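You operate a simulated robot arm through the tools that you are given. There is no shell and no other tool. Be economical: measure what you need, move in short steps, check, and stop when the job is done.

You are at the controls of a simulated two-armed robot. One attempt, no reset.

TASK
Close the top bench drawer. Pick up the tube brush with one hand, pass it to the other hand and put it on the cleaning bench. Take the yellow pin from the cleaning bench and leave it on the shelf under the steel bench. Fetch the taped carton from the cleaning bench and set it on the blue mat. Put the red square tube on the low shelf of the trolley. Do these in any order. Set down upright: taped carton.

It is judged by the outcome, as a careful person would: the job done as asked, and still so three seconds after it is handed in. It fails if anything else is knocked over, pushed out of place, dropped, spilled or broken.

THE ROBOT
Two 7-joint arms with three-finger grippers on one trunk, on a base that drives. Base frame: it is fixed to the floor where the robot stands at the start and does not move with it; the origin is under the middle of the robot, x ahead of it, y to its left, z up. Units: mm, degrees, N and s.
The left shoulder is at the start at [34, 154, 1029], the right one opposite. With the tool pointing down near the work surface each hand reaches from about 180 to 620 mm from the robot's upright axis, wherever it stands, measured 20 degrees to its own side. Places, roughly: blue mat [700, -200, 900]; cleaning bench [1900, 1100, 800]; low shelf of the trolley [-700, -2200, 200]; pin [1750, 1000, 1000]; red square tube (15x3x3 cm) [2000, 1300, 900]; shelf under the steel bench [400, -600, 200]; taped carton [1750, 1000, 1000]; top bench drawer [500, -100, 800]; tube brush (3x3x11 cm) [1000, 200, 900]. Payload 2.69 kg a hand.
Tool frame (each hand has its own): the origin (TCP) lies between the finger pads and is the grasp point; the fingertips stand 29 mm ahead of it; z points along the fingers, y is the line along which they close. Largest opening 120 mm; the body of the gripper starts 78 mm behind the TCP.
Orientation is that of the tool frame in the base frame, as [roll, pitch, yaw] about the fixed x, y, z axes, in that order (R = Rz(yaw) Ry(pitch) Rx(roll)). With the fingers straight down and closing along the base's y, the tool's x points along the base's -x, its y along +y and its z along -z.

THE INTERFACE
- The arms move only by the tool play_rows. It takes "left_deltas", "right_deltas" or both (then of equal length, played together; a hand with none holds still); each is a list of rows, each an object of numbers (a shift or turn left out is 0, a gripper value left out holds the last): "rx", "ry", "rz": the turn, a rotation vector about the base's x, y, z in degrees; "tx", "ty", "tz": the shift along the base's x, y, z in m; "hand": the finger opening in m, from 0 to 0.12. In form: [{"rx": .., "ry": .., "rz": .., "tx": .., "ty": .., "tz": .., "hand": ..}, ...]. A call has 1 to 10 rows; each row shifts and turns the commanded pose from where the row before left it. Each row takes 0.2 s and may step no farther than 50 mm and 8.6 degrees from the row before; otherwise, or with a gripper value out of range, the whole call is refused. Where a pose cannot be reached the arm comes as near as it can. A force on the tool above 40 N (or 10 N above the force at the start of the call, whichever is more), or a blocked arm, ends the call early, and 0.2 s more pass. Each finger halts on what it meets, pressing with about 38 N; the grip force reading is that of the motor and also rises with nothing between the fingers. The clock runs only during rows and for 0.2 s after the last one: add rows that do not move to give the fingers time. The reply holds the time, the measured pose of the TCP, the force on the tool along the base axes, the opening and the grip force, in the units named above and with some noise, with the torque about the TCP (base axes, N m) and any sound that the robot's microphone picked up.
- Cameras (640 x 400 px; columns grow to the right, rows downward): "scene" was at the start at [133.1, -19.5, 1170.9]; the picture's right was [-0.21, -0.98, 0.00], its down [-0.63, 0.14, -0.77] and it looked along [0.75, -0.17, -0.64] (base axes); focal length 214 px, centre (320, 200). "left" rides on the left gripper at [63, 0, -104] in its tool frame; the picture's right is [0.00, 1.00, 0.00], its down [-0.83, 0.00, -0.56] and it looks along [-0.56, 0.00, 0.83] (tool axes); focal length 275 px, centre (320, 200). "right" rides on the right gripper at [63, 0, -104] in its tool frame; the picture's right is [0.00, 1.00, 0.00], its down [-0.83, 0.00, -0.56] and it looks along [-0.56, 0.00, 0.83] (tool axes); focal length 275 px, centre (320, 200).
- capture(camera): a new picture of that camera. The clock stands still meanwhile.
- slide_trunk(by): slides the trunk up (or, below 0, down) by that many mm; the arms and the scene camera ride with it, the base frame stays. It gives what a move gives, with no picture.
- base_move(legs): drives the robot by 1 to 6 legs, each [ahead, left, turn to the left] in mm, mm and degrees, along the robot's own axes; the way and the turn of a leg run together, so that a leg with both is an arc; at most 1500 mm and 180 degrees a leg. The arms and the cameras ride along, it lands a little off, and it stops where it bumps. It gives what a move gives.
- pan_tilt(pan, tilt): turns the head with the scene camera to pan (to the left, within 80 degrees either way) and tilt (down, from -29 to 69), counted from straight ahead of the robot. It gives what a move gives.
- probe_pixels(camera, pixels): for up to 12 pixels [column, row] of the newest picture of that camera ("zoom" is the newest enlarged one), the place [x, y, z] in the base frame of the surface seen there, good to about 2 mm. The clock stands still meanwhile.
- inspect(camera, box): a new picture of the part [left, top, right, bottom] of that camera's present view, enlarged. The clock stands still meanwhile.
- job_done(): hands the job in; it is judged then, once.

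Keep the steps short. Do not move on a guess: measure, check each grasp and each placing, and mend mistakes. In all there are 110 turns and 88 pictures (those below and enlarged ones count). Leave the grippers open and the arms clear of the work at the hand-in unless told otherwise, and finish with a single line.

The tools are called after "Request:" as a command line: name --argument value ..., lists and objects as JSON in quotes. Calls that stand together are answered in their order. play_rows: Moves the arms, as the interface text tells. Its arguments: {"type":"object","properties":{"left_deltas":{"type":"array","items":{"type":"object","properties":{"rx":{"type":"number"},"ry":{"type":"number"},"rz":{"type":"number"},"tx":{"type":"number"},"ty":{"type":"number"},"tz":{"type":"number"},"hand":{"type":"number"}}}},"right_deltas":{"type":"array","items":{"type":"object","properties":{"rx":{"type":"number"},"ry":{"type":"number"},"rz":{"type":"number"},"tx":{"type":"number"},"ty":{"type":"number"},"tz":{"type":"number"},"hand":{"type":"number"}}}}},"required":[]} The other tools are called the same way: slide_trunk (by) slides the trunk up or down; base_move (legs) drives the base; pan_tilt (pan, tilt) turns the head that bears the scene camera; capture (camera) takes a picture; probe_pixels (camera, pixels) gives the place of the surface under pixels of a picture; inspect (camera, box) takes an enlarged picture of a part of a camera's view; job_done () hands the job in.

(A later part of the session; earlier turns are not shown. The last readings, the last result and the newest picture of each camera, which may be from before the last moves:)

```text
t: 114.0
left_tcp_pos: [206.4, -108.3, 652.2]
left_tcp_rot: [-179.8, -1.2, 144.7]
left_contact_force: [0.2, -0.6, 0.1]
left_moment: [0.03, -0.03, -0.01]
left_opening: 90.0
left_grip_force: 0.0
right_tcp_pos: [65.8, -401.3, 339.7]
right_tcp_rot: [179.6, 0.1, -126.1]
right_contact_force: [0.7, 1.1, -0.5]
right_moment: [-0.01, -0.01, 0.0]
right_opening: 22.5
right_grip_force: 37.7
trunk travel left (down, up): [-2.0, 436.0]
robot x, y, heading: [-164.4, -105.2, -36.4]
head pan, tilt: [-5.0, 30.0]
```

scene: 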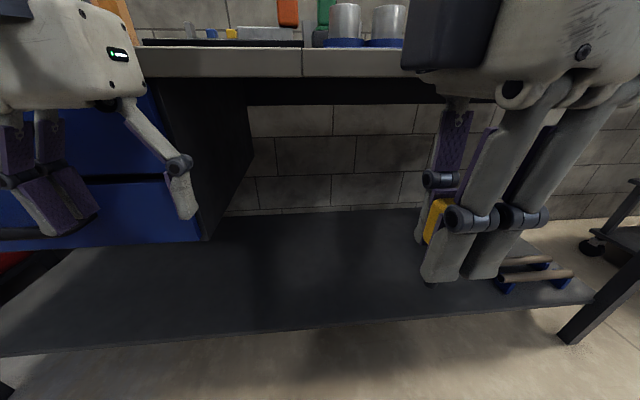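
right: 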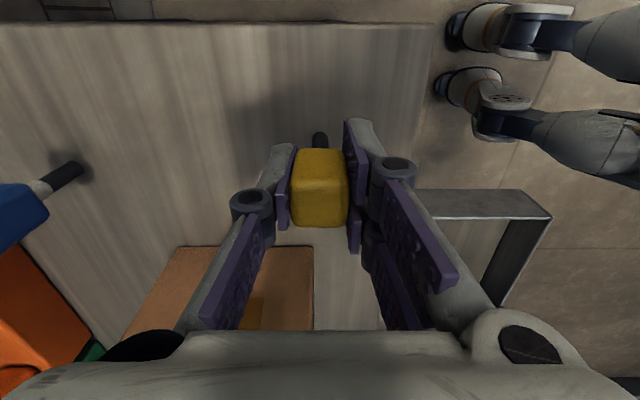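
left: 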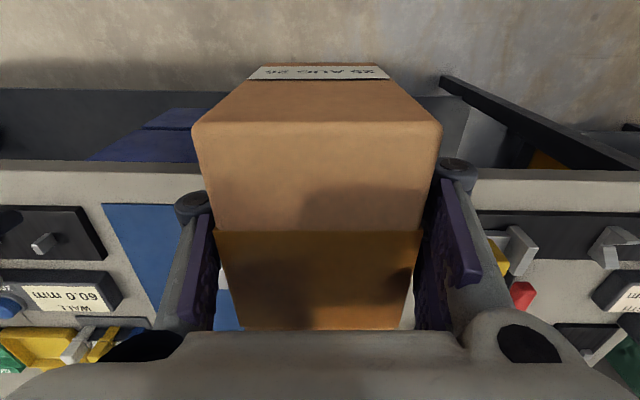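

Right hand at z 340. Extend it 172 mm ahead, then drive in 180 mm.

Request:
play_rows --right_deltas '[{"tx": 0.0348, "ty": -0.0253}, {"tx": 0.0348, "ty": -0.0253}, {"tx": 0.0348, "ty": -0.0253}, {"tx": 0.0348, "ty": -0.0253}, {}]'

Request:
capture --camera "scene"

```text
t: 115.2
left_tcp_pos: [206.1, -109.0, 652.6]
left_tcp_rot: [-179.7, -1.2, 144.6]
left_contact_force: [0.0, -0.2, 0.0]
left_moment: [-0.03, 0.01, 0.01]
left_opening: 90.0
left_grip_force: 0.0
right_tcp_pos: [204.1, -504.4, 339.6]
right_tcp_rot: [179.4, -0.1, -126.2]
right_contact_force: [0.4, 0.3, -0.8]
right_moment: [-0.01, 0.01, -0.01]
right_opening: 22.4
right_grip_force: 38.0
trunk travel left (down, up): [-2.0, 436.0]
robot x, y, heading: [-160.7, -105.7, -36.4]
head pan, tilt: [-5.0, 30.0]
```

```text
32 pictures are left
```

scene: 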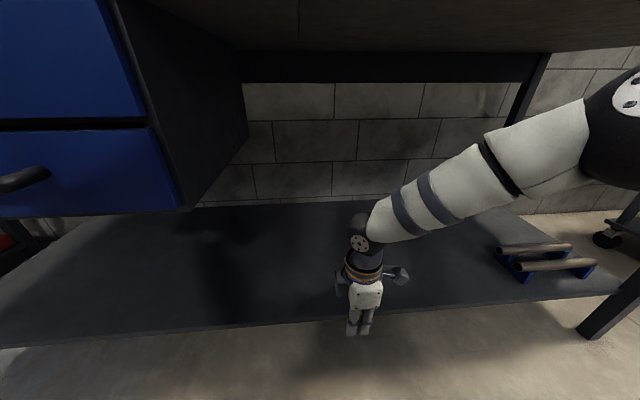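

Request:
probe_pixels --camera "scene" --pixels '[[632, 100], [610, 75], [550, 130], [480, 150], [380, 220], [300, 40], [350, 30]]'

```text
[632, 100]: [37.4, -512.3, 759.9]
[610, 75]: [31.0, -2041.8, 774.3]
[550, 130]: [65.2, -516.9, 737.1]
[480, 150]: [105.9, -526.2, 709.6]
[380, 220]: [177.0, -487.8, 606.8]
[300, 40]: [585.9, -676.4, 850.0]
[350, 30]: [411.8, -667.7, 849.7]
```

Forearm top stays under z≈800 while the bench underside is 850 — clear. Drive ahead 165 mm.

Request:
base_move --legs '[[165, 0, 0]]'

Request:
pan_tilt --pan -10 --tilt 45

Request:
capture --camera "scene"

Request:
capture --camera "right"

```text
t: 116.6
left_tcp_pos: [338.7, -205.7, 653.1]
left_tcp_rot: [-179.7, -1.3, 144.7]
left_contact_force: [-0.1, 0.1, 1.0]
left_moment: [-0.02, 0.01, 0.04]
left_opening: 89.8
left_grip_force: 0.0
right_tcp_pos: [335.8, -601.9, 340.1]
right_tcp_rot: [179.3, -0.2, -126.3]
right_contact_force: [0.0, 0.3, -0.6]
right_moment: [-0.02, -0.01, 0.03]
right_opening: 22.6
right_grip_force: 37.9
trunk travel left (down, up): [-2.0, 436.0]
robot x, y, heading: [-29.8, -202.1, -36.2]
head pan, tilt: [-5.0, 30.0]
```

```text
t: 117.4
left_tcp_pos: [339.3, -205.8, 653.4]
left_tcp_rot: [-179.7, -1.1, 144.8]
left_contact_force: [-1.3, -0.2, -0.9]
left_moment: [-0.05, -0.03, 0.02]
left_opening: 89.9
left_grip_force: 0.2
right_tcp_pos: [334.8, -600.8, 341.3]
right_tcp_rot: [179.5, -0.2, -126.3]
right_contact_force: [0.4, 0.6, -1.0]
right_moment: [-0.05, 0.0, 0.01]
right_opening: 22.6
right_grip_force: 37.8
trunk travel left (down, up): [-2.0, 436.0]
robot x, y, heading: [-27.3, -202.2, -36.3]
head pan, tilt: [-10.0, 45.0]
```

```text
31 pictures are left
```

scene: 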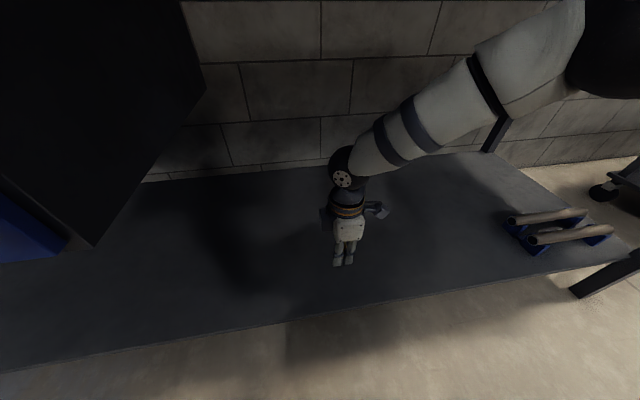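

```text
30 pictures are left
```

right: 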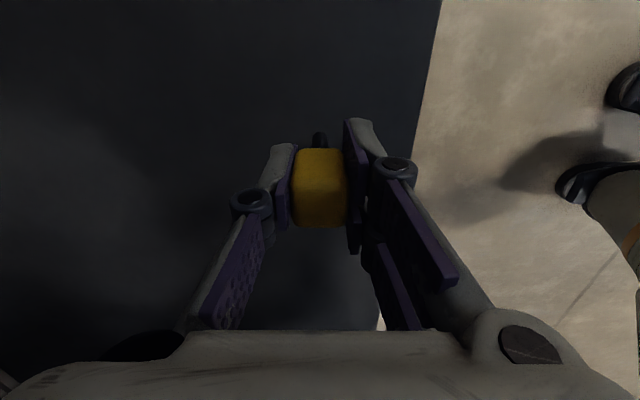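

Pin is 80 mm inside the shelf edge, still vertical. Lower to contact (TCP ≈ 281).

Request:
play_rows --right_deltas '[{"tz": -0.03}, {"tz": -0.02}, {"tz": -0.006}, {"tz": -0.003}, {}]'

```text
t: 118.6
left_tcp_pos: [339.1, -204.8, 653.7]
left_tcp_rot: [-179.7, -1.1, 144.7]
left_contact_force: [0.1, -1.1, 0.0]
left_moment: [0.01, 0.02, 0.01]
left_opening: 90.1
left_grip_force: 0.0
right_tcp_pos: [335.4, -599.5, 282.7]
right_tcp_rot: [179.5, 0.0, -126.3]
right_contact_force: [0.0, 0.5, -0.6]
right_moment: [0.01, 0.01, 0.0]
right_opening: 22.8
right_grip_force: 37.9
trunk travel left (down, up): [-2.0, 436.0]
robot x, y, heading: [-28.7, -204.9, -36.5]
head pan, tilt: [-10.0, 45.0]
```

Request:
play_rows --right_deltas '[{"tz": -0.002}, {"tz": -0.001}, {}]'

Request:
inspect --camera "right" --box '[260, 100, 400, 240]'

```text
t: 119.4
left_tcp_pos: [337.9, -204.2, 652.8]
left_tcp_rot: [-179.7, -1.1, 144.7]
left_contact_force: [-0.3, -0.8, 0.7]
left_moment: [-0.03, -0.02, -0.04]
left_opening: 90.1
left_grip_force: 0.0
right_tcp_pos: [336.0, -601.1, 280.5]
right_tcp_rot: [179.6, -0.1, -126.3]
right_contact_force: [-3.5, 1.2, 14.7]
right_moment: [0.1, 0.24, -0.03]
right_opening: 22.5
right_grip_force: 38.0
trunk travel left (down, up): [-2.0, 436.0]
robot x, y, heading: [-26.5, -203.3, -36.2]
head pan, tilt: [-10.0, 45.0]
```

```text
2.86 times, centred on (330, 170) of right
```

zoom: 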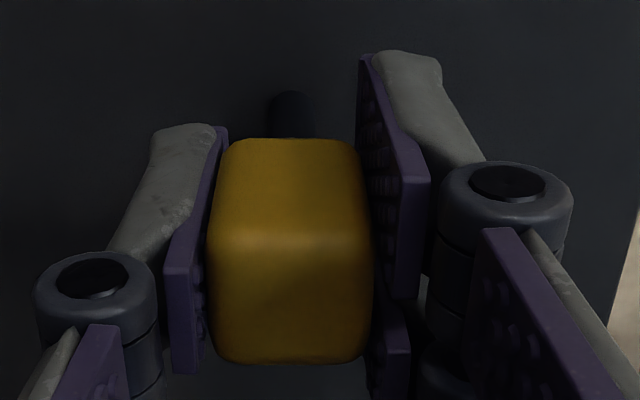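

Contact (14.7 N). Ease up 1 mm, then open in small increments and rise.

Request:
play_rows --right_deltas '[{"tz": 0.001}, {"hand": 0.026}, {"hand": 0.03}, {"hand": 0.045}, {"hand": 0.045}, {"tz": 0.02}, {"tz": 0.03}, {"tz": 0.03}]'

Request:
capture --camera "right"

```text
t: 121.2
left_tcp_pos: [337.9, -206.5, 653.4]
left_tcp_rot: [-179.6, -1.1, 144.7]
left_contact_force: [-0.1, -0.9, 0.2]
left_moment: [-0.01, -0.01, 0.02]
left_opening: 89.9
left_grip_force: 0.0
right_tcp_pos: [335.7, -601.4, 360.2]
right_tcp_rot: [179.5, 0.0, -126.2]
right_contact_force: [0.6, -0.5, -0.4]
right_moment: [-0.06, 0.03, -0.02]
right_opening: 44.8
right_grip_force: 0.0
trunk travel left (down, up): [-2.0, 436.0]
robot x, y, heading: [-30.2, -201.5, -36.4]
head pan, tilt: [-10.0, 45.0]
```

```text
28 pictures are left
```

right: 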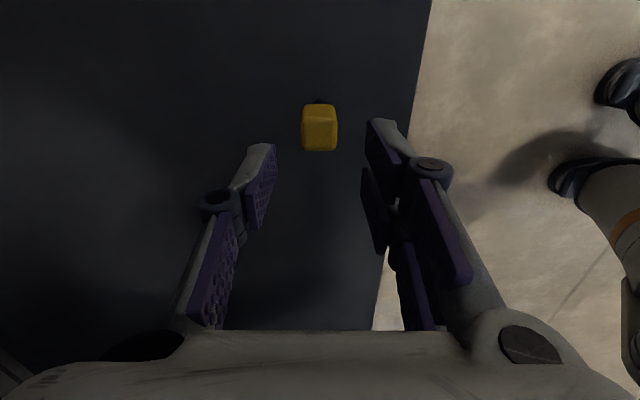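

The pin stands on the shelf. I back out, raise the trunk and arms, and return to the cleaning bench for the red tube.

Request:
base_move --legs '[[-200, 0, 0]]'

Request:
slide_trunk --by 390

Request:
play_rows --right_deltas '[{"tz": 0.04, "tx": -0.0162, "ty": 0.0118}, {"tz": 0.04, "tx": -0.0162, "ty": 0.0118}, {"tz": 0.04, "tx": -0.0162, "ty": 0.0118}, {"tz": 0.04, "tx": -0.0162, "ty": 0.0118}, {"tz": 0.04, "tx": -0.0162, "ty": 0.0118}, {"tz": 0.04, "tx": -0.0162, "ty": 0.0118}, {"tz": 0.04, "tx": -0.0162, "ty": 0.0118}, {"tz": 0.04, "tx": -0.0162, "ty": 0.0118}]' --left_deltas '[{"tz": 0.01, "rz": -7.7}, {"tz": 0.01, "rz": -7.7}, {"tz": 0.01, "rz": -7.7}, {"tz": 0.01, "rz": -7.7}, {"rz": -7.7}, {"rz": -7.7}, {"rz": -7.7}, {"rz": -7.7}]'

Request:
capture --camera "scene"

```text
t: 122.8
left_tcp_pos: [178.2, -88.5, 653.5]
left_tcp_rot: [-179.7, -1.1, 144.5]
left_contact_force: [0.4, -0.3, -0.8]
left_moment: [0.0, -0.03, 0.01]
left_opening: 90.1
left_grip_force: 0.1
right_tcp_pos: [174.2, -484.6, 359.3]
right_tcp_rot: [179.4, 0.0, -126.4]
right_contact_force: [0.0, -0.2, 0.0]
right_moment: [-0.02, 0.01, 0.02]
right_opening: 44.8
right_grip_force: 0.1
trunk travel left (down, up): [-2.0, 436.0]
robot x, y, heading: [-195.0, -83.1, -36.5]
head pan, tilt: [-10.0, 45.0]
```

```text
t: 126.5
left_tcp_pos: [179.1, -88.3, 1043.4]
left_tcp_rot: [-179.6, -1.3, 144.5]
left_contact_force: [-0.1, 0.1, 0.2]
left_moment: [0.01, 0.01, 0.0]
left_opening: 89.8
left_grip_force: 0.0
right_tcp_pos: [174.3, -482.5, 748.9]
right_tcp_rot: [179.4, -0.1, -126.4]
right_contact_force: [-0.1, 0.5, 0.2]
right_moment: [0.02, 0.02, 0.01]
right_opening: 45.2
right_grip_force: 0.0
trunk travel left (down, up): [-392.0, 46.0]
robot x, y, heading: [-187.2, -82.1, -36.4]
head pan, tilt: [-10.0, 45.0]
```

```text
t: 128.3
left_tcp_pos: [176.7, -87.8, 1082.7]
left_tcp_rot: [-179.6, -1.2, 82.8]
left_contact_force: [0.0, 0.4, -0.2]
left_moment: [0.0, 0.0, -0.03]
left_opening: 90.1
left_grip_force: 0.0
right_tcp_pos: [43.5, -390.0, 1069.4]
right_tcp_rot: [179.5, -0.1, -126.4]
right_contact_force: [1.0, 0.1, -0.2]
right_moment: [0.0, -0.04, 0.0]
right_opening: 45.5
right_grip_force: 0.0
trunk travel left (down, up): [-392.0, 46.0]
robot x, y, heading: [-190.4, -82.3, -36.5]
head pan, tilt: [-10.0, 45.0]
```

```text
27 pictures are left
```

scene: 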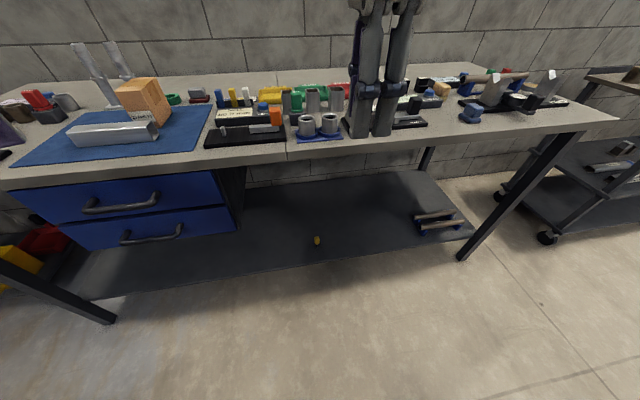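

Pin stands on the shelf (317,240), carton upright on the mat. Drive to the cleaning bench.

Request:
base_move --legs '[[0, 1500, 0.4], [0, 766, 0], [300, 0, 0]]'

Request:
capture --camera "left"

```text
t: 147.4
left_tcp_pos: [1747.9, 1549.6, 1082.7]
left_tcp_rot: [-179.7, -1.2, 83.0]
left_contact_force: [0.8, -0.7, -0.9]
left_moment: [0.03, 0.05, -0.01]
left_opening: 90.0
left_grip_force: 0.0
right_tcp_pos: [1616.2, 1248.0, 1068.5]
right_tcp_rot: [179.4, -0.2, -126.3]
right_contact_force: [1.1, -0.2, 0.3]
right_moment: [0.0, 0.03, -0.02]
right_opening: 44.9
right_grip_force: 0.1
trunk travel left (down, up): [-392.0, 46.0]
robot x, y, heading: [1381.0, 1554.7, -36.1]
head pan, tilt: [-10.0, 45.0]
```

```text
26 pictures are left
```

left: 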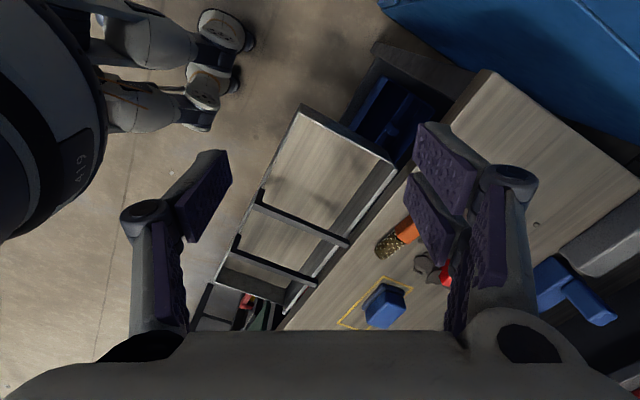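

Bring the left hand inward 90 mm, turn it to ψ≈66.5°, then drive 90 mm ahead and look.

Request:
play_rows --left_deltas '[{"tx": -0.0265, "ty": -0.0365, "rz": -8.2}, {"tx": -0.0265, "ty": -0.0365, "rz": -8.2}]'

Request:
base_move --legs '[[90, 0, 0]]'

Request:
pan_tilt --pan 0 --tilt 40

Request:
capture --camera "scene"

Request:
capture --camera "left"

```text
t: 148.0
left_tcp_pos: [1693.9, 1476.9, 1082.2]
left_tcp_rot: [-179.7, -1.2, 66.5]
left_contact_force: [0.0, 0.6, -0.8]
left_moment: [0.01, -0.01, -0.03]
left_opening: 90.2
left_grip_force: 0.1
right_tcp_pos: [1615.2, 1247.3, 1069.0]
right_tcp_rot: [179.5, 0.1, -126.4]
right_contact_force: [0.1, -0.6, 0.7]
right_moment: [0.06, 0.0, -0.01]
right_opening: 44.8
right_grip_force: 0.0
trunk travel left (down, up): [-392.0, 46.0]
robot x, y, heading: [1384.7, 1551.0, -36.1]
head pan, tilt: [-10.0, 45.0]
```

```text
t: 149.1
left_tcp_pos: [1767.6, 1424.2, 1082.5]
left_tcp_rot: [-179.7, -1.2, 66.7]
left_contact_force: [0.9, -0.1, 0.1]
left_moment: [-0.04, 0.03, 0.02]
left_opening: 90.0
left_grip_force: 0.1
right_tcp_pos: [1689.3, 1195.1, 1067.6]
right_tcp_rot: [179.4, -0.1, -126.4]
right_contact_force: [-0.8, -1.1, 0.6]
right_moment: [-0.01, 0.01, 0.01]
right_opening: 45.4
right_grip_force: 0.1
trunk travel left (down, up): [-392.0, 46.0]
robot x, y, heading: [1453.6, 1499.1, -36.4]
head pan, tilt: [-10.0, 45.0]
```

```text
t: 149.8
left_tcp_pos: [1767.4, 1424.3, 1083.4]
left_tcp_rot: [-179.7, -1.3, 66.6]
left_contact_force: [-0.7, -0.4, -0.1]
left_moment: [0.05, -0.02, 0.01]
left_opening: 90.1
left_grip_force: 0.1
right_tcp_pos: [1687.7, 1196.8, 1068.5]
right_tcp_rot: [179.5, -0.2, -126.3]
right_contact_force: [0.0, 0.0, -0.4]
right_moment: [-0.02, -0.01, 0.0]
right_opening: 45.0
right_grip_force: 0.0
trunk travel left (down, up): [-392.0, 46.0]
robot x, y, heading: [1451.6, 1499.0, -36.3]
head pan, tilt: [0.0, 40.0]
```

```text
25 pictures are left
```

scene: 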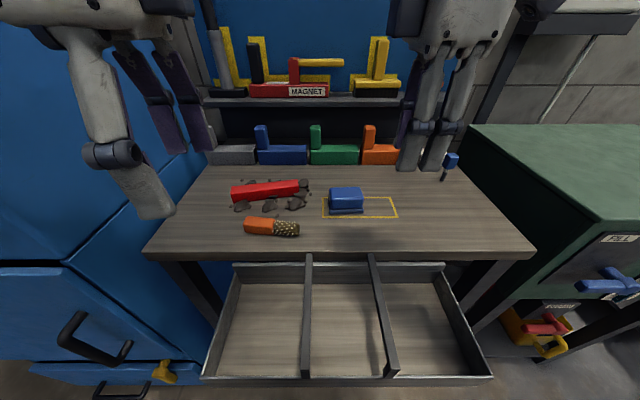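

```text
24 pictures are left
```

left: 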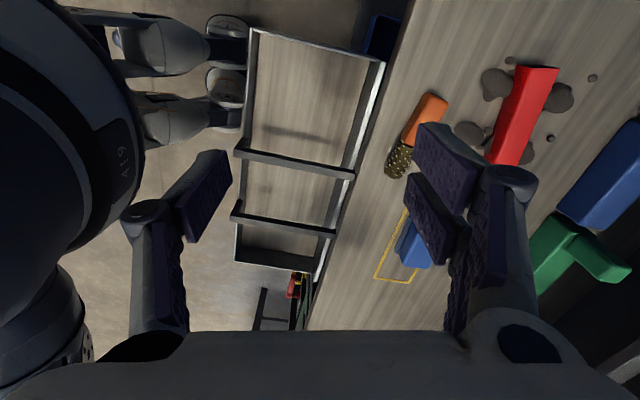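

Request:
inspect --camera "scene" --box '[215, 165, 325, 245]'

Request:
probe_pixels --camera "left" --pixels '[[519, 68], [554, 71], [503, 145], [535, 125], [522, 105], [535, 95], [508, 150]]'

```text
5.00 times, centred on (270, 205) of scene
```

zoom: 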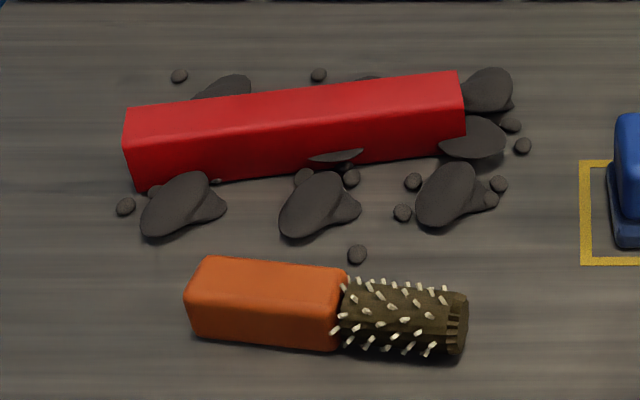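

```text
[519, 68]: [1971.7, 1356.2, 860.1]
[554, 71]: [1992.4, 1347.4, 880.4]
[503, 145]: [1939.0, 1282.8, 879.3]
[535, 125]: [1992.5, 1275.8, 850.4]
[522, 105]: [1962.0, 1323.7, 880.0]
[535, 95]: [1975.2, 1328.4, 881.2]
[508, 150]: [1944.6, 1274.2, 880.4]
```

Request:
probe_pixels --camera "zoom" --pixels '[[135, 146], [460, 128], [135, 112], [452, 78], [290, 95], [290, 134], [180, 195], [315, 195], [450, 190], [470, 140], [488, 85], [225, 85]]'

```text
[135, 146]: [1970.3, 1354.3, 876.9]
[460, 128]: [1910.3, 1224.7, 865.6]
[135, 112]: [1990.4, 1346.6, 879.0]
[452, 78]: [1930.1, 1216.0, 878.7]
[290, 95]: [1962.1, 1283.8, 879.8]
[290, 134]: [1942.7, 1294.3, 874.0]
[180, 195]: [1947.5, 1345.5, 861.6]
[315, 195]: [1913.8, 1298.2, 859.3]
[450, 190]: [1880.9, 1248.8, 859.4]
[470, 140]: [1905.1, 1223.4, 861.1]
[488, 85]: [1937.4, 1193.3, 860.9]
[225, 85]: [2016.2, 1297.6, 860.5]
```

Tube: centreline [1920,1220]→[1980,1350], top z 880; dirt clumps rise to z≈861 with a gap 22 mm left of centre. I move the left hand above [1959,1305], opening 60, at z≈985.

Request:
play_rows --left_deltas '[{"tz": -0.04, "rz": -1.4, "hand": 0.06}, {"tz": -0.04}, {"tx": 0.0384, "ty": -0.0238}, {"tx": 0.0384, "ty": -0.0238}, {"tx": 0.0384, "ty": -0.0238}, {"tx": 0.0384, "ty": -0.0238}, {"tx": 0.0384, "ty": -0.0238}, {"tz": -0.02}, {}]'

Request:
capture --camera "left"

```text
t: 151.8
left_tcp_pos: [1958.3, 1305.7, 983.8]
left_tcp_rot: [-179.7, -1.2, 65.2]
left_contact_force: [0.0, -0.1, 0.8]
left_moment: [0.0, 0.0, -0.04]
left_opening: 60.0
left_grip_force: 0.1
right_tcp_pos: [1687.4, 1195.2, 1068.6]
right_tcp_rot: [179.5, -0.2, -126.2]
right_contact_force: [0.5, -1.3, 1.2]
right_moment: [-0.02, -0.02, 0.04]
right_opening: 45.2
right_grip_force: 0.0
trunk travel left (down, up): [-392.0, 46.0]
robot x, y, heading: [1451.3, 1498.5, -36.5]
head pan, tilt: [0.0, 40.0]
```

```text
22 pictures are left
```

left: 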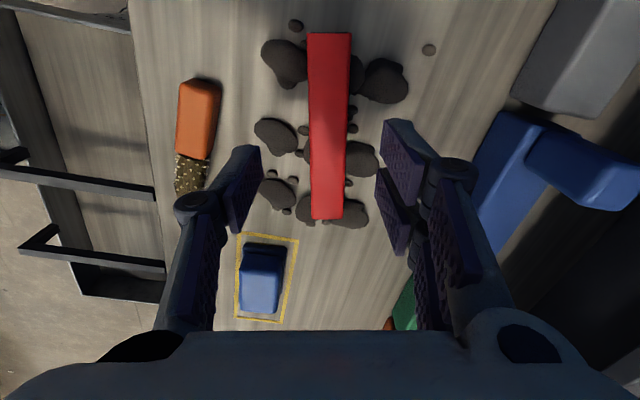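

Aligned; the tube is about 6 mm toward the wall side. Correct by (6,-3) mm, descend to z≈893, and close.

Request:
play_rows --left_deltas '[{"tx": 0.006, "ty": -0.0028, "tz": -0.03}, {"tz": -0.03}, {"tz": -0.03}, {}, {"hand": 0.03}, {"hand": 0.02}, {"hand": 0.02}]'

Request:
capture --camera "left"

```text
t: 153.4
left_tcp_pos: [1964.4, 1302.3, 893.7]
left_tcp_rot: [-179.7, -1.3, 65.2]
left_contact_force: [0.6, 0.4, -0.7]
left_moment: [-0.03, 0.0, 0.0]
left_opening: 29.3
left_grip_force: 37.7
right_tcp_pos: [1687.4, 1194.8, 1068.6]
right_tcp_rot: [179.5, -0.1, -126.4]
right_contact_force: [0.8, 0.0, 0.6]
right_moment: [-0.01, 0.0, 0.02]
right_opening: 45.1
right_grip_force: 0.1
trunk travel left (down, up): [-392.0, 46.0]
robot x, y, heading: [1453.8, 1497.5, -36.2]
head pan, tilt: [0.0, 40.0]
```

```text
21 pictures are left
```

left: 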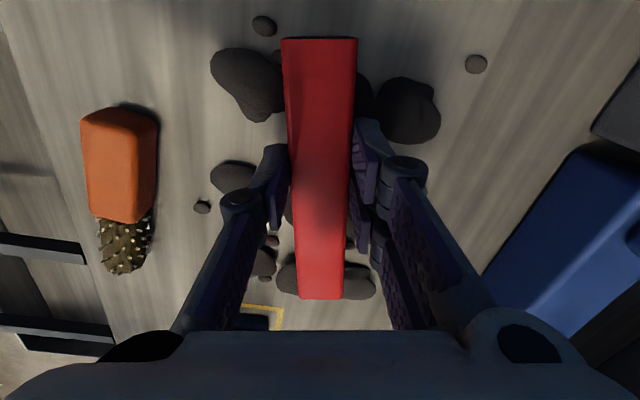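

Gripped at 29 mm, 38 N. Lift 120 mm slowly, pull back, and look.

Request:
play_rows --left_deltas '[{"tz": 0.015}, {"tz": 0.025}, {"tz": 0.04}, {"tz": 0.04}, {"tx": -0.0324, "ty": 0.0236}, {"tx": -0.0324, "ty": 0.0236}, {"tx": -0.0324, "ty": 0.0236}, {"tx": -0.0324, "ty": 0.0236}]'

Request:
capture --camera "scene"

```text
t: 155.2
left_tcp_pos: [1835.1, 1396.8, 1012.9]
left_tcp_rot: [180.0, -1.2, 65.2]
left_contact_force: [0.2, 0.0, -0.7]
left_moment: [0.01, 0.01, -0.02]
left_opening: 29.3
left_grip_force: 38.1
right_tcp_pos: [1686.7, 1195.8, 1070.0]
right_tcp_rot: [179.6, -0.2, -126.3]
right_contact_force: [-0.2, 0.2, 0.2]
right_moment: [-0.01, -0.03, -0.01]
right_opening: 44.7
right_grip_force: 0.1
trunk travel left (down, up): [-392.0, 46.0]
robot x, y, heading: [1453.6, 1501.3, -36.2]
head pan, tilt: [0.0, 40.0]
```

```text
20 pictures are left
```

scene: 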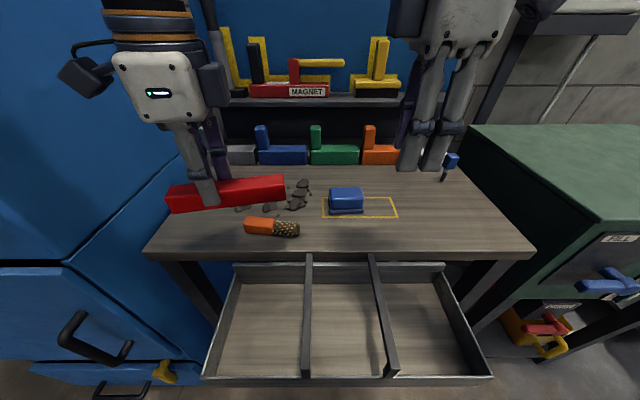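

Tube held level. Back off 400 mm, drive right 3000 mm along the aisle, then look for the trolley.

Request:
base_move --legs '[[-400, 0, 0], [0, -1500, 0], [0, -1500, 0]]'

Request:
pan_tilt --pan -45 --tilt 30

Request:
capture --camera "scene"

```text
t: 180.3
left_tcp_pos: [-274.9, -788.8, 1011.8]
left_tcp_rot: [-179.7, -1.2, 64.9]
left_contact_force: [-0.6, -0.2, -0.9]
left_moment: [0.03, -0.03, -0.03]
left_opening: 29.7
left_grip_force: 38.3
right_tcp_pos: [-422.5, -989.8, 1068.8]
right_tcp_rot: [179.4, -0.1, -126.5]
right_contact_force: [0.0, -0.2, -0.8]
right_moment: [0.01, 0.01, 0.01]
right_opening: 44.9
right_grip_force: 0.1
trunk travel left (down, up): [-392.0, 46.0]
robot x, y, heading: [-659.0, -684.8, -36.6]
head pan, tilt: [0.0, 40.0]
```

```text
t: 181.4
left_tcp_pos: [-274.3, -788.8, 1012.9]
left_tcp_rot: [-179.6, -1.2, 64.9]
left_contact_force: [-1.0, 0.6, -0.5]
left_moment: [0.03, 0.01, -0.02]
left_opening: 29.5
left_grip_force: 37.7
right_tcp_pos: [-423.7, -990.7, 1068.3]
right_tcp_rot: [179.5, -0.1, -126.6]
right_contact_force: [-0.6, 0.4, -0.9]
right_moment: [-0.01, -0.03, 0.03]
right_opening: 44.9
right_grip_force: 0.1
trunk travel left (down, up): [-392.0, 46.0]
robot x, y, heading: [-654.6, -683.5, -36.5]
head pan, tilt: [-45.0, 30.0]
```

```text
19 pictures are left
```

scene: 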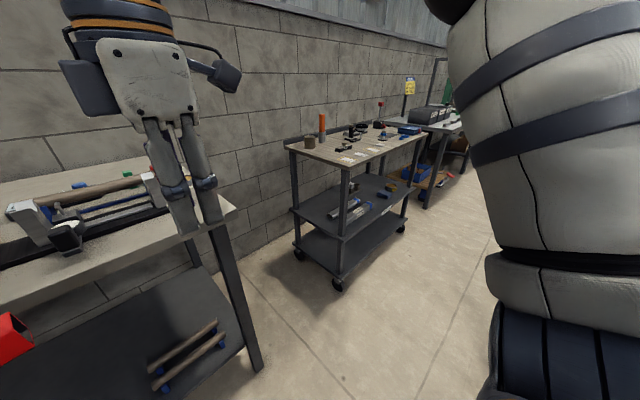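

The trolley has a top, a middle shelf with items, and an empty low shelf (px 345,245). I probe it.

Request:
probe_pixels --camera "scene" --pixels '[[345, 250], [380, 235], [325, 235], [338, 275], [404, 224], [300, 245], [343, 230], [345, 172], [424, 138], [375, 215], [395, 200], [350, 262]]'

Request:
inspect --camera "scene" --box '[270, 90, 450, 300]'

```text
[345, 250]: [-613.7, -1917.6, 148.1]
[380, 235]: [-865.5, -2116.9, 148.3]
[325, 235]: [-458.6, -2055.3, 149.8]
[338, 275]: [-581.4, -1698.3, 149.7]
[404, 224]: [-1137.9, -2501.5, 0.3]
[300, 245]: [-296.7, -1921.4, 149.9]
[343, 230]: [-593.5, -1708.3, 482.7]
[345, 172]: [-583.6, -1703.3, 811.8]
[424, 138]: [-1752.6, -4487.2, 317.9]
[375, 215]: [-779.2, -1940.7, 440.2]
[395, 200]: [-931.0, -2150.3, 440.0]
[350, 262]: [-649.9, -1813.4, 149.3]
```

```text
1.90 times, centred on (360, 195) of scene
```

zoom: 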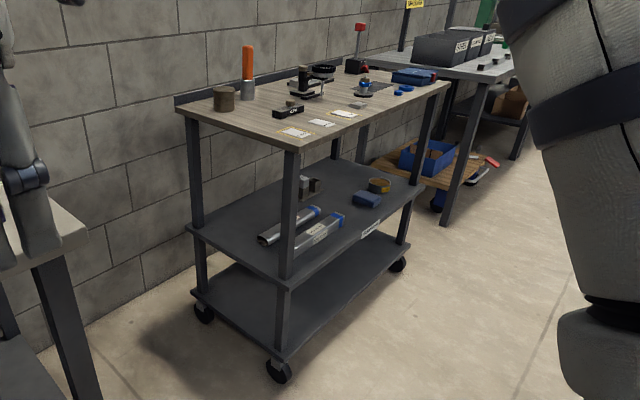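

Low shelf z = 149, front edge n≈530, spanning t −1722…−2380; the middle shelf is close above (≈440), so the tube must go in with the hand slanted forward. I drive 1230 mm right, lower the trunk, and align the tube with the shelf.

Request:
base_move --legs '[[0, -1230, 0.5]]'

Request:
slide_trunk --by -388

Request:
pan_tilt --pan 0 --tilt 25

Request:
capture --camera "scene"

```text
t: 191.1
left_tcp_pos: [-1000.0, -1773.7, 1013.3]
left_tcp_rot: [-179.8, -1.1, 65.4]
left_contact_force: [0.2, 0.2, -1.5]
left_moment: [0.02, -0.02, 0.0]
left_opening: 29.2
left_grip_force: 38.1
right_tcp_pos: [-1147.3, -1975.8, 1069.6]
right_tcp_rot: [179.5, -0.1, -126.0]
right_contact_force: [1.1, 0.1, 0.1]
right_moment: [-0.01, 0.0, 0.01]
right_opening: 44.9
right_grip_force: 0.0
trunk travel left (down, up): [-392.0, 46.0]
robot x, y, heading: [-1385.3, -1669.2, -36.2]
head pan, tilt: [-45.0, 30.0]
```

```text
t: 194.8
left_tcp_pos: [-1000.1, -1773.4, 624.0]
left_tcp_rot: [-179.7, -1.2, 65.5]
left_contact_force: [-0.7, -0.2, -1.6]
left_moment: [0.02, -0.04, -0.03]
left_opening: 29.2
left_grip_force: 38.2
right_tcp_pos: [-1146.1, -1975.6, 680.2]
right_tcp_rot: [179.5, -0.2, -126.0]
right_contact_force: [-0.5, 0.4, 1.0]
right_moment: [0.0, -0.01, 0.02]
right_opening: 45.0
right_grip_force: 0.1
trunk travel left (down, up): [-4.0, 434.0]
robot x, y, heading: [-1380.0, -1672.2, -36.1]
head pan, tilt: [-45.0, 30.0]
```

```text
t: 195.9
left_tcp_pos: [-1000.5, -1772.9, 624.7]
left_tcp_rot: [-179.8, -1.3, 65.5]
left_contact_force: [0.1, -0.3, -0.9]
left_moment: [0.01, -0.02, 0.01]
left_opening: 29.2
left_grip_force: 38.4
right_tcp_pos: [-1146.2, -1975.8, 680.1]
right_tcp_rot: [179.5, -0.2, -126.0]
right_contact_force: [-0.2, -0.2, 0.6]
right_moment: [-0.02, -0.04, 0.0]
right_opening: 45.2
right_grip_force: 0.0
trunk travel left (down, up): [-4.0, 434.0]
robot x, y, heading: [-1383.1, -1671.5, -36.0]
head pan, tilt: [0.0, 25.0]
```

```text
17 pictures are left
```

scene: 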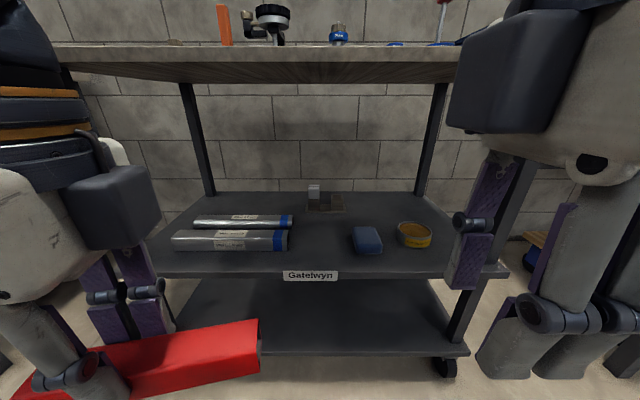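

Request:
probe_pixels --camera "scene" --pixels '[[330, 345], [330, 300], [330, 277], [400, 270], [460, 330], [400, 350], [300, 310], [440, 340], [260, 290], [500, 272], [155, 262], [200, 310]]'

```text
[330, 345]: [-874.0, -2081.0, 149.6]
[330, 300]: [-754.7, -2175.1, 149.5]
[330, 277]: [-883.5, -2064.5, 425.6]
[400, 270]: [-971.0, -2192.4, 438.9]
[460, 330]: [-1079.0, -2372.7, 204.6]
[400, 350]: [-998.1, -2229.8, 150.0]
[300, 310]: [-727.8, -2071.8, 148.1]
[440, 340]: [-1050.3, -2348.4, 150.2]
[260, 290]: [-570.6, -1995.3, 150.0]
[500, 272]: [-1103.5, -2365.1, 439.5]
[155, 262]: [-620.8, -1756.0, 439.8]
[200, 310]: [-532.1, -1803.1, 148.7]
```

Low shelf front n≈505, middle-shelf underside ≈410. I lower and extend the left hand (squaring the tube with the shelf) and draw the right hand back.

Request:
play_rows --left_deltas '[{"tx": 0.0105, "ty": -0.0076, "tz": -0.036, "rz": -5.75}, {"tx": 0.0105, "ty": -0.0076, "tz": -0.036, "rz": -5.75}, {"tx": 0.0105, "ty": -0.0076, "tz": -0.036}, {"tx": 0.0105, "ty": -0.0076, "tz": -0.036}, {"tx": 0.0105, "ty": -0.0076, "tz": -0.036}, {"tx": 0.0105, "ty": -0.0076, "tz": -0.036}, {"tx": 0.0105, "ty": -0.0076, "tz": -0.036}, {"tx": 0.0105, "ty": -0.0076, "tz": -0.036}, {"tx": 0.0105, "ty": -0.0076, "tz": -0.036}, {"tx": 0.0105, "ty": -0.0076, "tz": -0.036}]' --right_deltas '[{"tx": -0.026, "ty": -0.0016}, {"tx": -0.026, "ty": -0.0016}, {"tx": -0.026, "ty": -0.0016}, {}, {}, {}, {}, {}, {}, {}]'

Request:
play_rows --left_deltas '[{"rx": -4.62, "ry": -6.36}, {"rx": -4.62, "ry": -6.36}, {"rx": -4.62, "ry": -6.36}, {"rx": -4.62, "ry": -6.36}, {"rx": -4.62, "ry": -6.36}, {"rx": -4.62, "ry": -6.36}, {"rx": -4.62, "ry": -6.36}, {}]'

Request:
capture --camera "scene"

```text
t: 198.1
left_tcp_pos: [-894.5, -1848.7, 263.3]
left_tcp_rot: [-179.8, -1.2, 54.0]
left_contact_force: [0.6, 0.3, -1.1]
left_moment: [0.0, 0.02, 0.03]
left_opening: 29.6
left_grip_force: 37.9
right_tcp_pos: [-1224.6, -1978.7, 680.2]
right_tcp_rot: [179.5, -0.1, -126.0]
right_contact_force: [-0.8, -0.2, -0.3]
right_moment: [0.0, 0.01, -0.02]
right_opening: 44.9
right_grip_force: 0.1
trunk travel left (down, up): [-4.0, 434.0]
robot x, y, heading: [-1385.7, -1670.8, -35.8]
head pan, tilt: [0.0, 25.0]
```

```text
t: 199.9
left_tcp_pos: [-902.1, -1856.5, 262.8]
left_tcp_rot: [132.5, 1.3, 53.1]
left_contact_force: [0.1, 0.4, -2.0]
left_moment: [0.0, -0.01, 0.01]
left_opening: 29.3
left_grip_force: 38.1
left hand out of reach, approached as far as the arm can: row 2, 3
right_tcp_pos: [-1223.4, -1980.0, 680.8]
right_tcp_rot: [179.5, -0.1, -126.1]
right_contact_force: [1.0, -0.4, 0.4]
right_moment: [-0.04, 0.02, 0.03]
right_opening: 44.7
right_grip_force: 0.0
trunk travel left (down, up): [-4.0, 434.0]
robot x, y, heading: [-1382.2, -1672.3, -36.0]
head pan, tilt: [0.0, 25.0]
```

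```text
16 pictures are left
```

scene: 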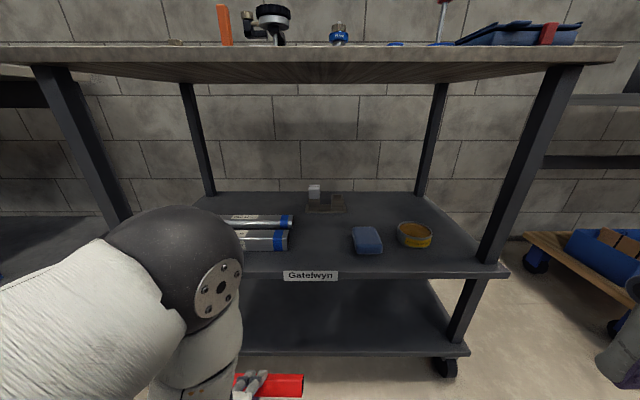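

The hand is tilted 47° forward. The elbow/wrist joint (px 200,270) may meet the middle shelf, so I measure it.

Request:
probe_pixels --camera "scene" --pixels '[[190, 215], [220, 230], [240, 260], [216, 290], [225, 340], [250, 380], [300, 385], [100, 270], [230, 300]]'

Request:
capture --camera "left"

```text
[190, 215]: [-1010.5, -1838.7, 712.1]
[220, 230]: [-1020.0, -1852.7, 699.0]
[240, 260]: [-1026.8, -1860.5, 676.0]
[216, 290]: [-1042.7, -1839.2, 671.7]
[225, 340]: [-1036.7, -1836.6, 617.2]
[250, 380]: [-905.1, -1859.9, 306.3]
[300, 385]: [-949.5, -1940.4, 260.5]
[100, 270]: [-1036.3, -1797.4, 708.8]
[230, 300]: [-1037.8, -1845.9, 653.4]
```

```text
15 pictures are left
```

left: 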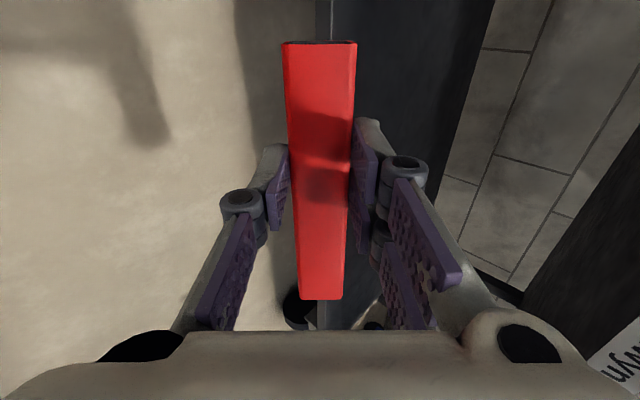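

Geometry: with TCP at n≈571 the forearm stays ~25 mm outside the middle shelf edge, and the elbow (z 620–715) goes between decks. First lower 51 mm, check, then drive 209 mm.

Request:
play_rows --left_deltas '[{"tz": -0.026}, {"tz": -0.025}, {}]'

Request:
base_move --legs '[[120, 0, 0]]'

Request:
capture --camera "left"

Request:
capture --camera "scene"

```text
t: 200.7
left_tcp_pos: [-901.4, -1856.0, 212.2]
left_tcp_rot: [132.5, 1.4, 53.3]
left_contact_force: [0.4, 0.0, -1.5]
left_moment: [0.02, 0.0, 0.02]
left_opening: 29.5
left_grip_force: 37.8
right_tcp_pos: [-1224.1, -1979.1, 679.6]
right_tcp_rot: [179.5, -0.1, -125.9]
right_contact_force: [-0.8, 0.6, -0.3]
right_moment: [0.03, -0.04, 0.0]
right_opening: 44.9
right_grip_force: 0.1
trunk travel left (down, up): [-4.0, 434.0]
robot x, y, heading: [-1385.7, -1668.4, -36.0]
head pan, tilt: [0.0, 25.0]
```

```text
t: 202.0
left_tcp_pos: [-805.1, -1926.3, 211.8]
left_tcp_rot: [132.6, 1.2, 53.2]
left_contact_force: [-0.5, 0.1, -0.1]
left_moment: [0.02, 0.02, 0.02]
left_opening: 29.3
left_grip_force: 38.3
right_tcp_pos: [-1129.3, -2049.7, 681.1]
right_tcp_rot: [179.5, 0.0, -126.0]
right_contact_force: [0.2, -0.2, 0.3]
right_moment: [0.0, 0.02, 0.0]
right_opening: 44.9
right_grip_force: 0.0
trunk travel left (down, up): [-4.0, 434.0]
robot x, y, heading: [-1285.5, -1744.1, -36.0]
head pan, tilt: [0.0, 25.0]
```

```text
14 pictures are left
```

left: 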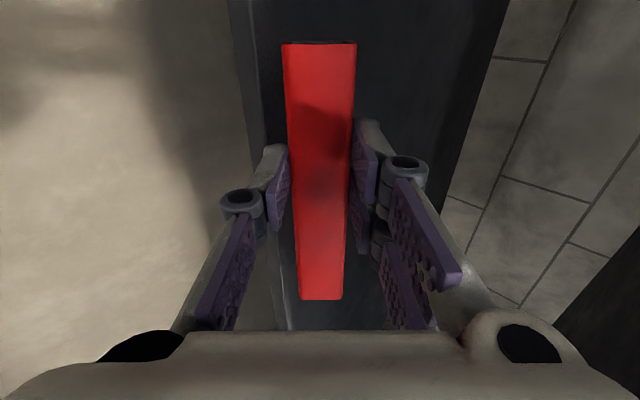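

```text
13 pictures are left
```

scene: 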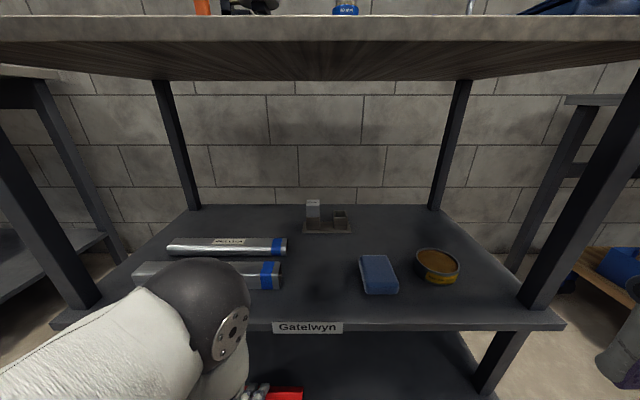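

Clear so far; tube just crosses the shelf edge. Drive another 88 mm.

Request:
base_move --legs '[[88, 0, 0]]'

Request:
capture --camera "left"

```text
t: 203.1
left_tcp_pos: [-734.6, -1977.3, 212.4]
left_tcp_rot: [132.5, 1.3, 53.2]
left_contact_force: [-0.4, -0.7, -1.8]
left_moment: [0.01, 0.01, 0.01]
left_opening: 29.3
left_grip_force: 38.3
right_tcp_pos: [-1058.6, -2101.7, 680.6]
right_tcp_rot: [179.4, 0.0, -126.0]
right_contact_force: [0.2, 0.0, 0.5]
right_moment: [0.0, 0.02, 0.03]
right_opening: 45.0
right_grip_force: 0.1
trunk travel left (down, up): [-4.0, 434.0]
robot x, y, heading: [-1212.1, -1794.7, -35.7]
head pan, tilt: [0.0, 25.0]
```

```text
12 pictures are left
```

left: 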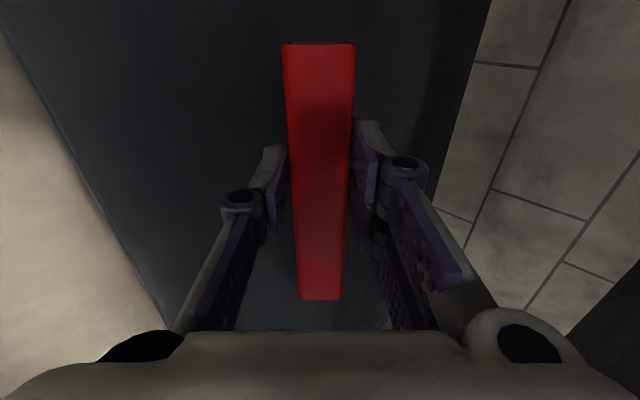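

Tube is over the shelf, about 75 mm in. Lower to contact in small steps.

Request:
play_rows --left_deltas '[{"tz": -0.01}, {"tz": -0.005}, {"tz": -0.003}, {}]'

```text
t: 204.1
left_tcp_pos: [-732.3, -1975.6, 193.2]
left_tcp_rot: [132.7, 1.2, 53.7]
left_contact_force: [-0.3, -0.3, -1.4]
left_moment: [0.0, 0.02, 0.02]
left_opening: 29.5
left_grip_force: 37.7
right_tcp_pos: [-1058.1, -2101.8, 680.5]
right_tcp_rot: [179.4, -0.1, -126.0]
right_contact_force: [0.3, -0.1, 0.5]
right_moment: [-0.01, 0.01, 0.0]
right_opening: 45.0
right_grip_force: 0.1
trunk travel left (down, up): [-4.0, 434.0]
robot x, y, heading: [-1218.7, -1792.9, -35.8]
head pan, tilt: [0.0, 25.0]
```

Request:
play_rows --left_deltas '[{"tz": -0.002}, {"tz": -0.002}, {"tz": -0.002}, {}]'

Request:
inspect --camera "left" --box '[220, 20, 420, 320]'

```text
t: 205.1
left_tcp_pos: [-731.0, -1976.1, 189.4]
left_tcp_rot: [132.2, 1.2, 53.6]
left_contact_force: [-6.8, -3.9, 24.7]
left_moment: [0.64, -0.97, 0.0]
left_opening: 29.3
left_grip_force: 38.2
right_tcp_pos: [-1059.1, -2100.9, 680.8]
right_tcp_rot: [179.7, 0.0, -126.0]
right_contact_force: [-0.2, 0.2, -0.8]
right_moment: [0.0, -0.01, -0.04]
right_opening: 44.9
right_grip_force: 0.1
trunk travel left (down, up): [-4.0, 434.0]
robot x, y, heading: [-1219.5, -1792.9, -36.2]
head pan, tilt: [0.0, 25.0]
```

```text
1.33 times, centred on (320, 170) of left
```

zoom: 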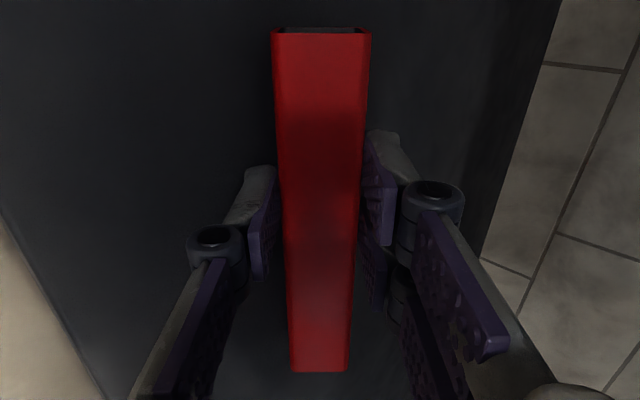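

Contact (25 N), but the tube sits on its lower edge at ~45°. I turn the hand 7.5° back toward vertical (moving back 15 mm for clearance, up 3 mm) so it will settle onto its far face, then release by shifting toward the upper finger while opening.

Request:
play_rows --left_deltas '[{"tz": 0.005}, {"tx": -0.0121, "ty": 0.0088}, {"rx": 4.41, "ry": 6.07}, {"tz": -0.001}, {}]'

```text
t: 206.2
left_tcp_pos: [-745.5, -1969.3, 191.9]
left_tcp_rot: [139.9, 1.4, 53.7]
left_contact_force: [1.0, 3.6, 10.6]
left_moment: [0.52, -0.55, 0.15]
left_opening: 29.3
left_grip_force: 38.0
right_tcp_pos: [-1057.6, -2101.3, 679.6]
right_tcp_rot: [179.5, -0.1, -126.0]
right_contact_force: [-0.1, 0.7, -0.4]
right_moment: [0.02, 0.0, 0.0]
right_opening: 45.0
right_grip_force: 0.1
trunk travel left (down, up): [-4.0, 434.0]
robot x, y, heading: [-1213.1, -1795.1, -36.0]
head pan, tilt: [0.0, 25.0]
```

Request:
play_rows --left_deltas '[{"hand": 0.035, "tx": 0.0019, "ty": -0.0014, "tz": 0.0019}, {"hand": 0.041, "tx": 0.0019, "ty": -0.0014, "tz": 0.0019}, {"hand": 0.047, "tx": 0.0019, "ty": -0.0014, "tz": 0.0019}, {"hand": 0.053, "tx": 0.0019, "ty": -0.0014, "tz": 0.0019}, {}]'

Request:
capture --camera "left"

```text
t: 207.4
left_tcp_pos: [-739.9, -1974.5, 199.9]
left_tcp_rot: [140.0, 1.6, 53.4]
left_contact_force: [0.2, -0.2, -0.4]
left_moment: [0.02, 0.0, 0.01]
left_opening: 53.1
left_grip_force: 0.0
right_tcp_pos: [-1058.1, -2101.3, 680.4]
right_tcp_rot: [179.6, 0.0, -126.0]
right_contact_force: [-0.6, 0.3, 0.2]
right_moment: [-0.01, 0.01, 0.01]
right_opening: 45.2
right_grip_force: 0.0
trunk travel left (down, up): [-4.0, 434.0]
robot x, y, heading: [-1213.9, -1790.9, -35.9]
head pan, tilt: [0.0, 25.0]
```

```text
10 pictures are left
```

left: 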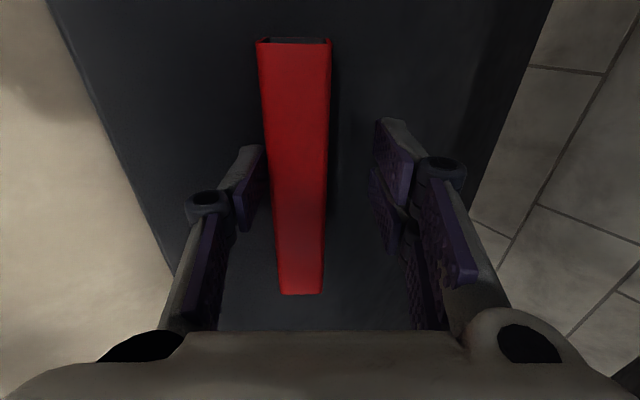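

Request:
probe_pixels --camera "left" --pixels '[[265, 60], [293, 60], [325, 60], [278, 200], [298, 200], [322, 200], [285, 285], [318, 285]]'

```text
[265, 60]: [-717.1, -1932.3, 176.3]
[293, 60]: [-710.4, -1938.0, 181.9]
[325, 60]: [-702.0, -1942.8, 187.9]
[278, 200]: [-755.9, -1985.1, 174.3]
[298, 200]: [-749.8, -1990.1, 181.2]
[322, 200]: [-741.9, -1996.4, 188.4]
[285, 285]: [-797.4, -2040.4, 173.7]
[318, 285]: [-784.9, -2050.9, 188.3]
```

The tube still leans at 38°, perhaps mid-roll as the clock stood still. I wait a few rows and re-check.

Request:
play_rows --left_deltas '[{}, {}, {}]'

Request:
capture --camera "left"

Request:
probe_pixels --camera "left" --pixels '[[293, 60], [325, 60], [278, 200], [298, 200], [322, 200], [262, 120], [262, 200], [240, 180]]'

```text
t: 208.2
left_tcp_pos: [-739.1, -1973.5, 199.9]
left_tcp_rot: [140.0, 1.4, 53.4]
left_contact_force: [-0.4, -0.6, -0.5]
left_moment: [-0.02, 0.02, 0.01]
left_opening: 52.8
left_grip_force: 0.0
right_tcp_pos: [-1058.0, -2101.4, 681.5]
right_tcp_rot: [179.4, -0.1, -126.0]
right_contact_force: [0.2, 0.0, 0.7]
right_moment: [0.02, 0.02, 0.01]
right_opening: 44.9
right_grip_force: 0.0
trunk travel left (down, up): [-4.0, 434.0]
robot x, y, heading: [-1215.5, -1791.6, -36.2]
head pan, tilt: [0.0, 25.0]
```

```text
9 pictures are left
```

left: 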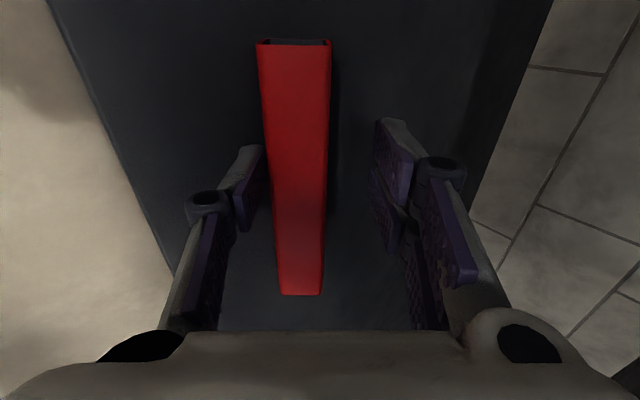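

```text
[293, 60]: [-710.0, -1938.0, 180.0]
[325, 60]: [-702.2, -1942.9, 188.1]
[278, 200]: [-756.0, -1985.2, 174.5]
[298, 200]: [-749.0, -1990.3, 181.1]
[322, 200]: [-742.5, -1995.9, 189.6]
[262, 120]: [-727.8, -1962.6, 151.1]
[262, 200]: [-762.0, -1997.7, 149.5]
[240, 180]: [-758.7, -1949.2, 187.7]
```

The tube is balanced on its (chamfered) edge; the fingers don't touch it. I open wider keeping the rear finger in place, then nudge it forward with the rear finger in small steps so it rolls flat.

Request:
play_rows --left_deltas '[{"hand": 0.065, "tx": 0.0037, "ty": -0.0027, "tz": 0.0039}, {"hand": 0.077, "tx": 0.0037, "ty": -0.0027, "tz": 0.0039}, {"hand": 0.09, "tx": 0.004, "ty": -0.0029, "tz": 0.0071}, {"tx": 0.0032, "ty": -0.0024}, {"tx": 0.0032, "ty": -0.0024}, {"tx": 0.0032, "ty": -0.0024}, {"tx": 0.0032, "ty": -0.0024}, {}, {}]'

Request:
capture --camera "left"

```text
t: 210.2
left_tcp_pos: [-714.7, -1992.5, 212.9]
left_tcp_rot: [140.2, 1.5, 53.4]
left_contact_force: [-0.7, 0.4, 0.5]
left_moment: [0.02, -0.02, 0.01]
left_opening: 89.9
left_grip_force: 0.0
right_tcp_pos: [-1058.8, -2101.6, 679.2]
right_tcp_rot: [179.6, 0.0, -126.0]
right_contact_force: [-1.2, 0.1, 0.1]
right_moment: [0.01, 0.02, -0.01]
right_opening: 45.2
right_grip_force: 0.1
trunk travel left (down, up): [-4.0, 434.0]
robot x, y, heading: [-1215.8, -1793.8, -36.1]
head pan, tilt: [0.0, 25.0]
```

```text
8 pictures are left
```

left: 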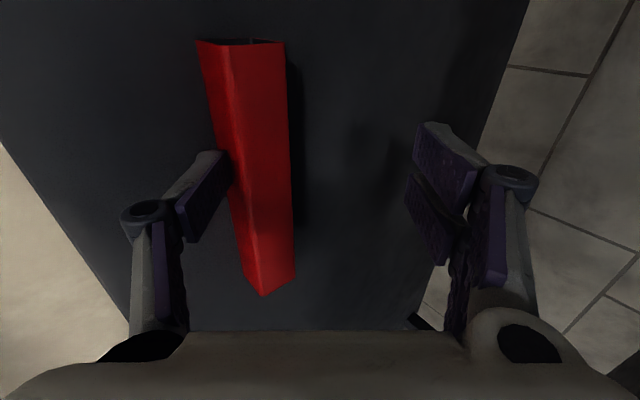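

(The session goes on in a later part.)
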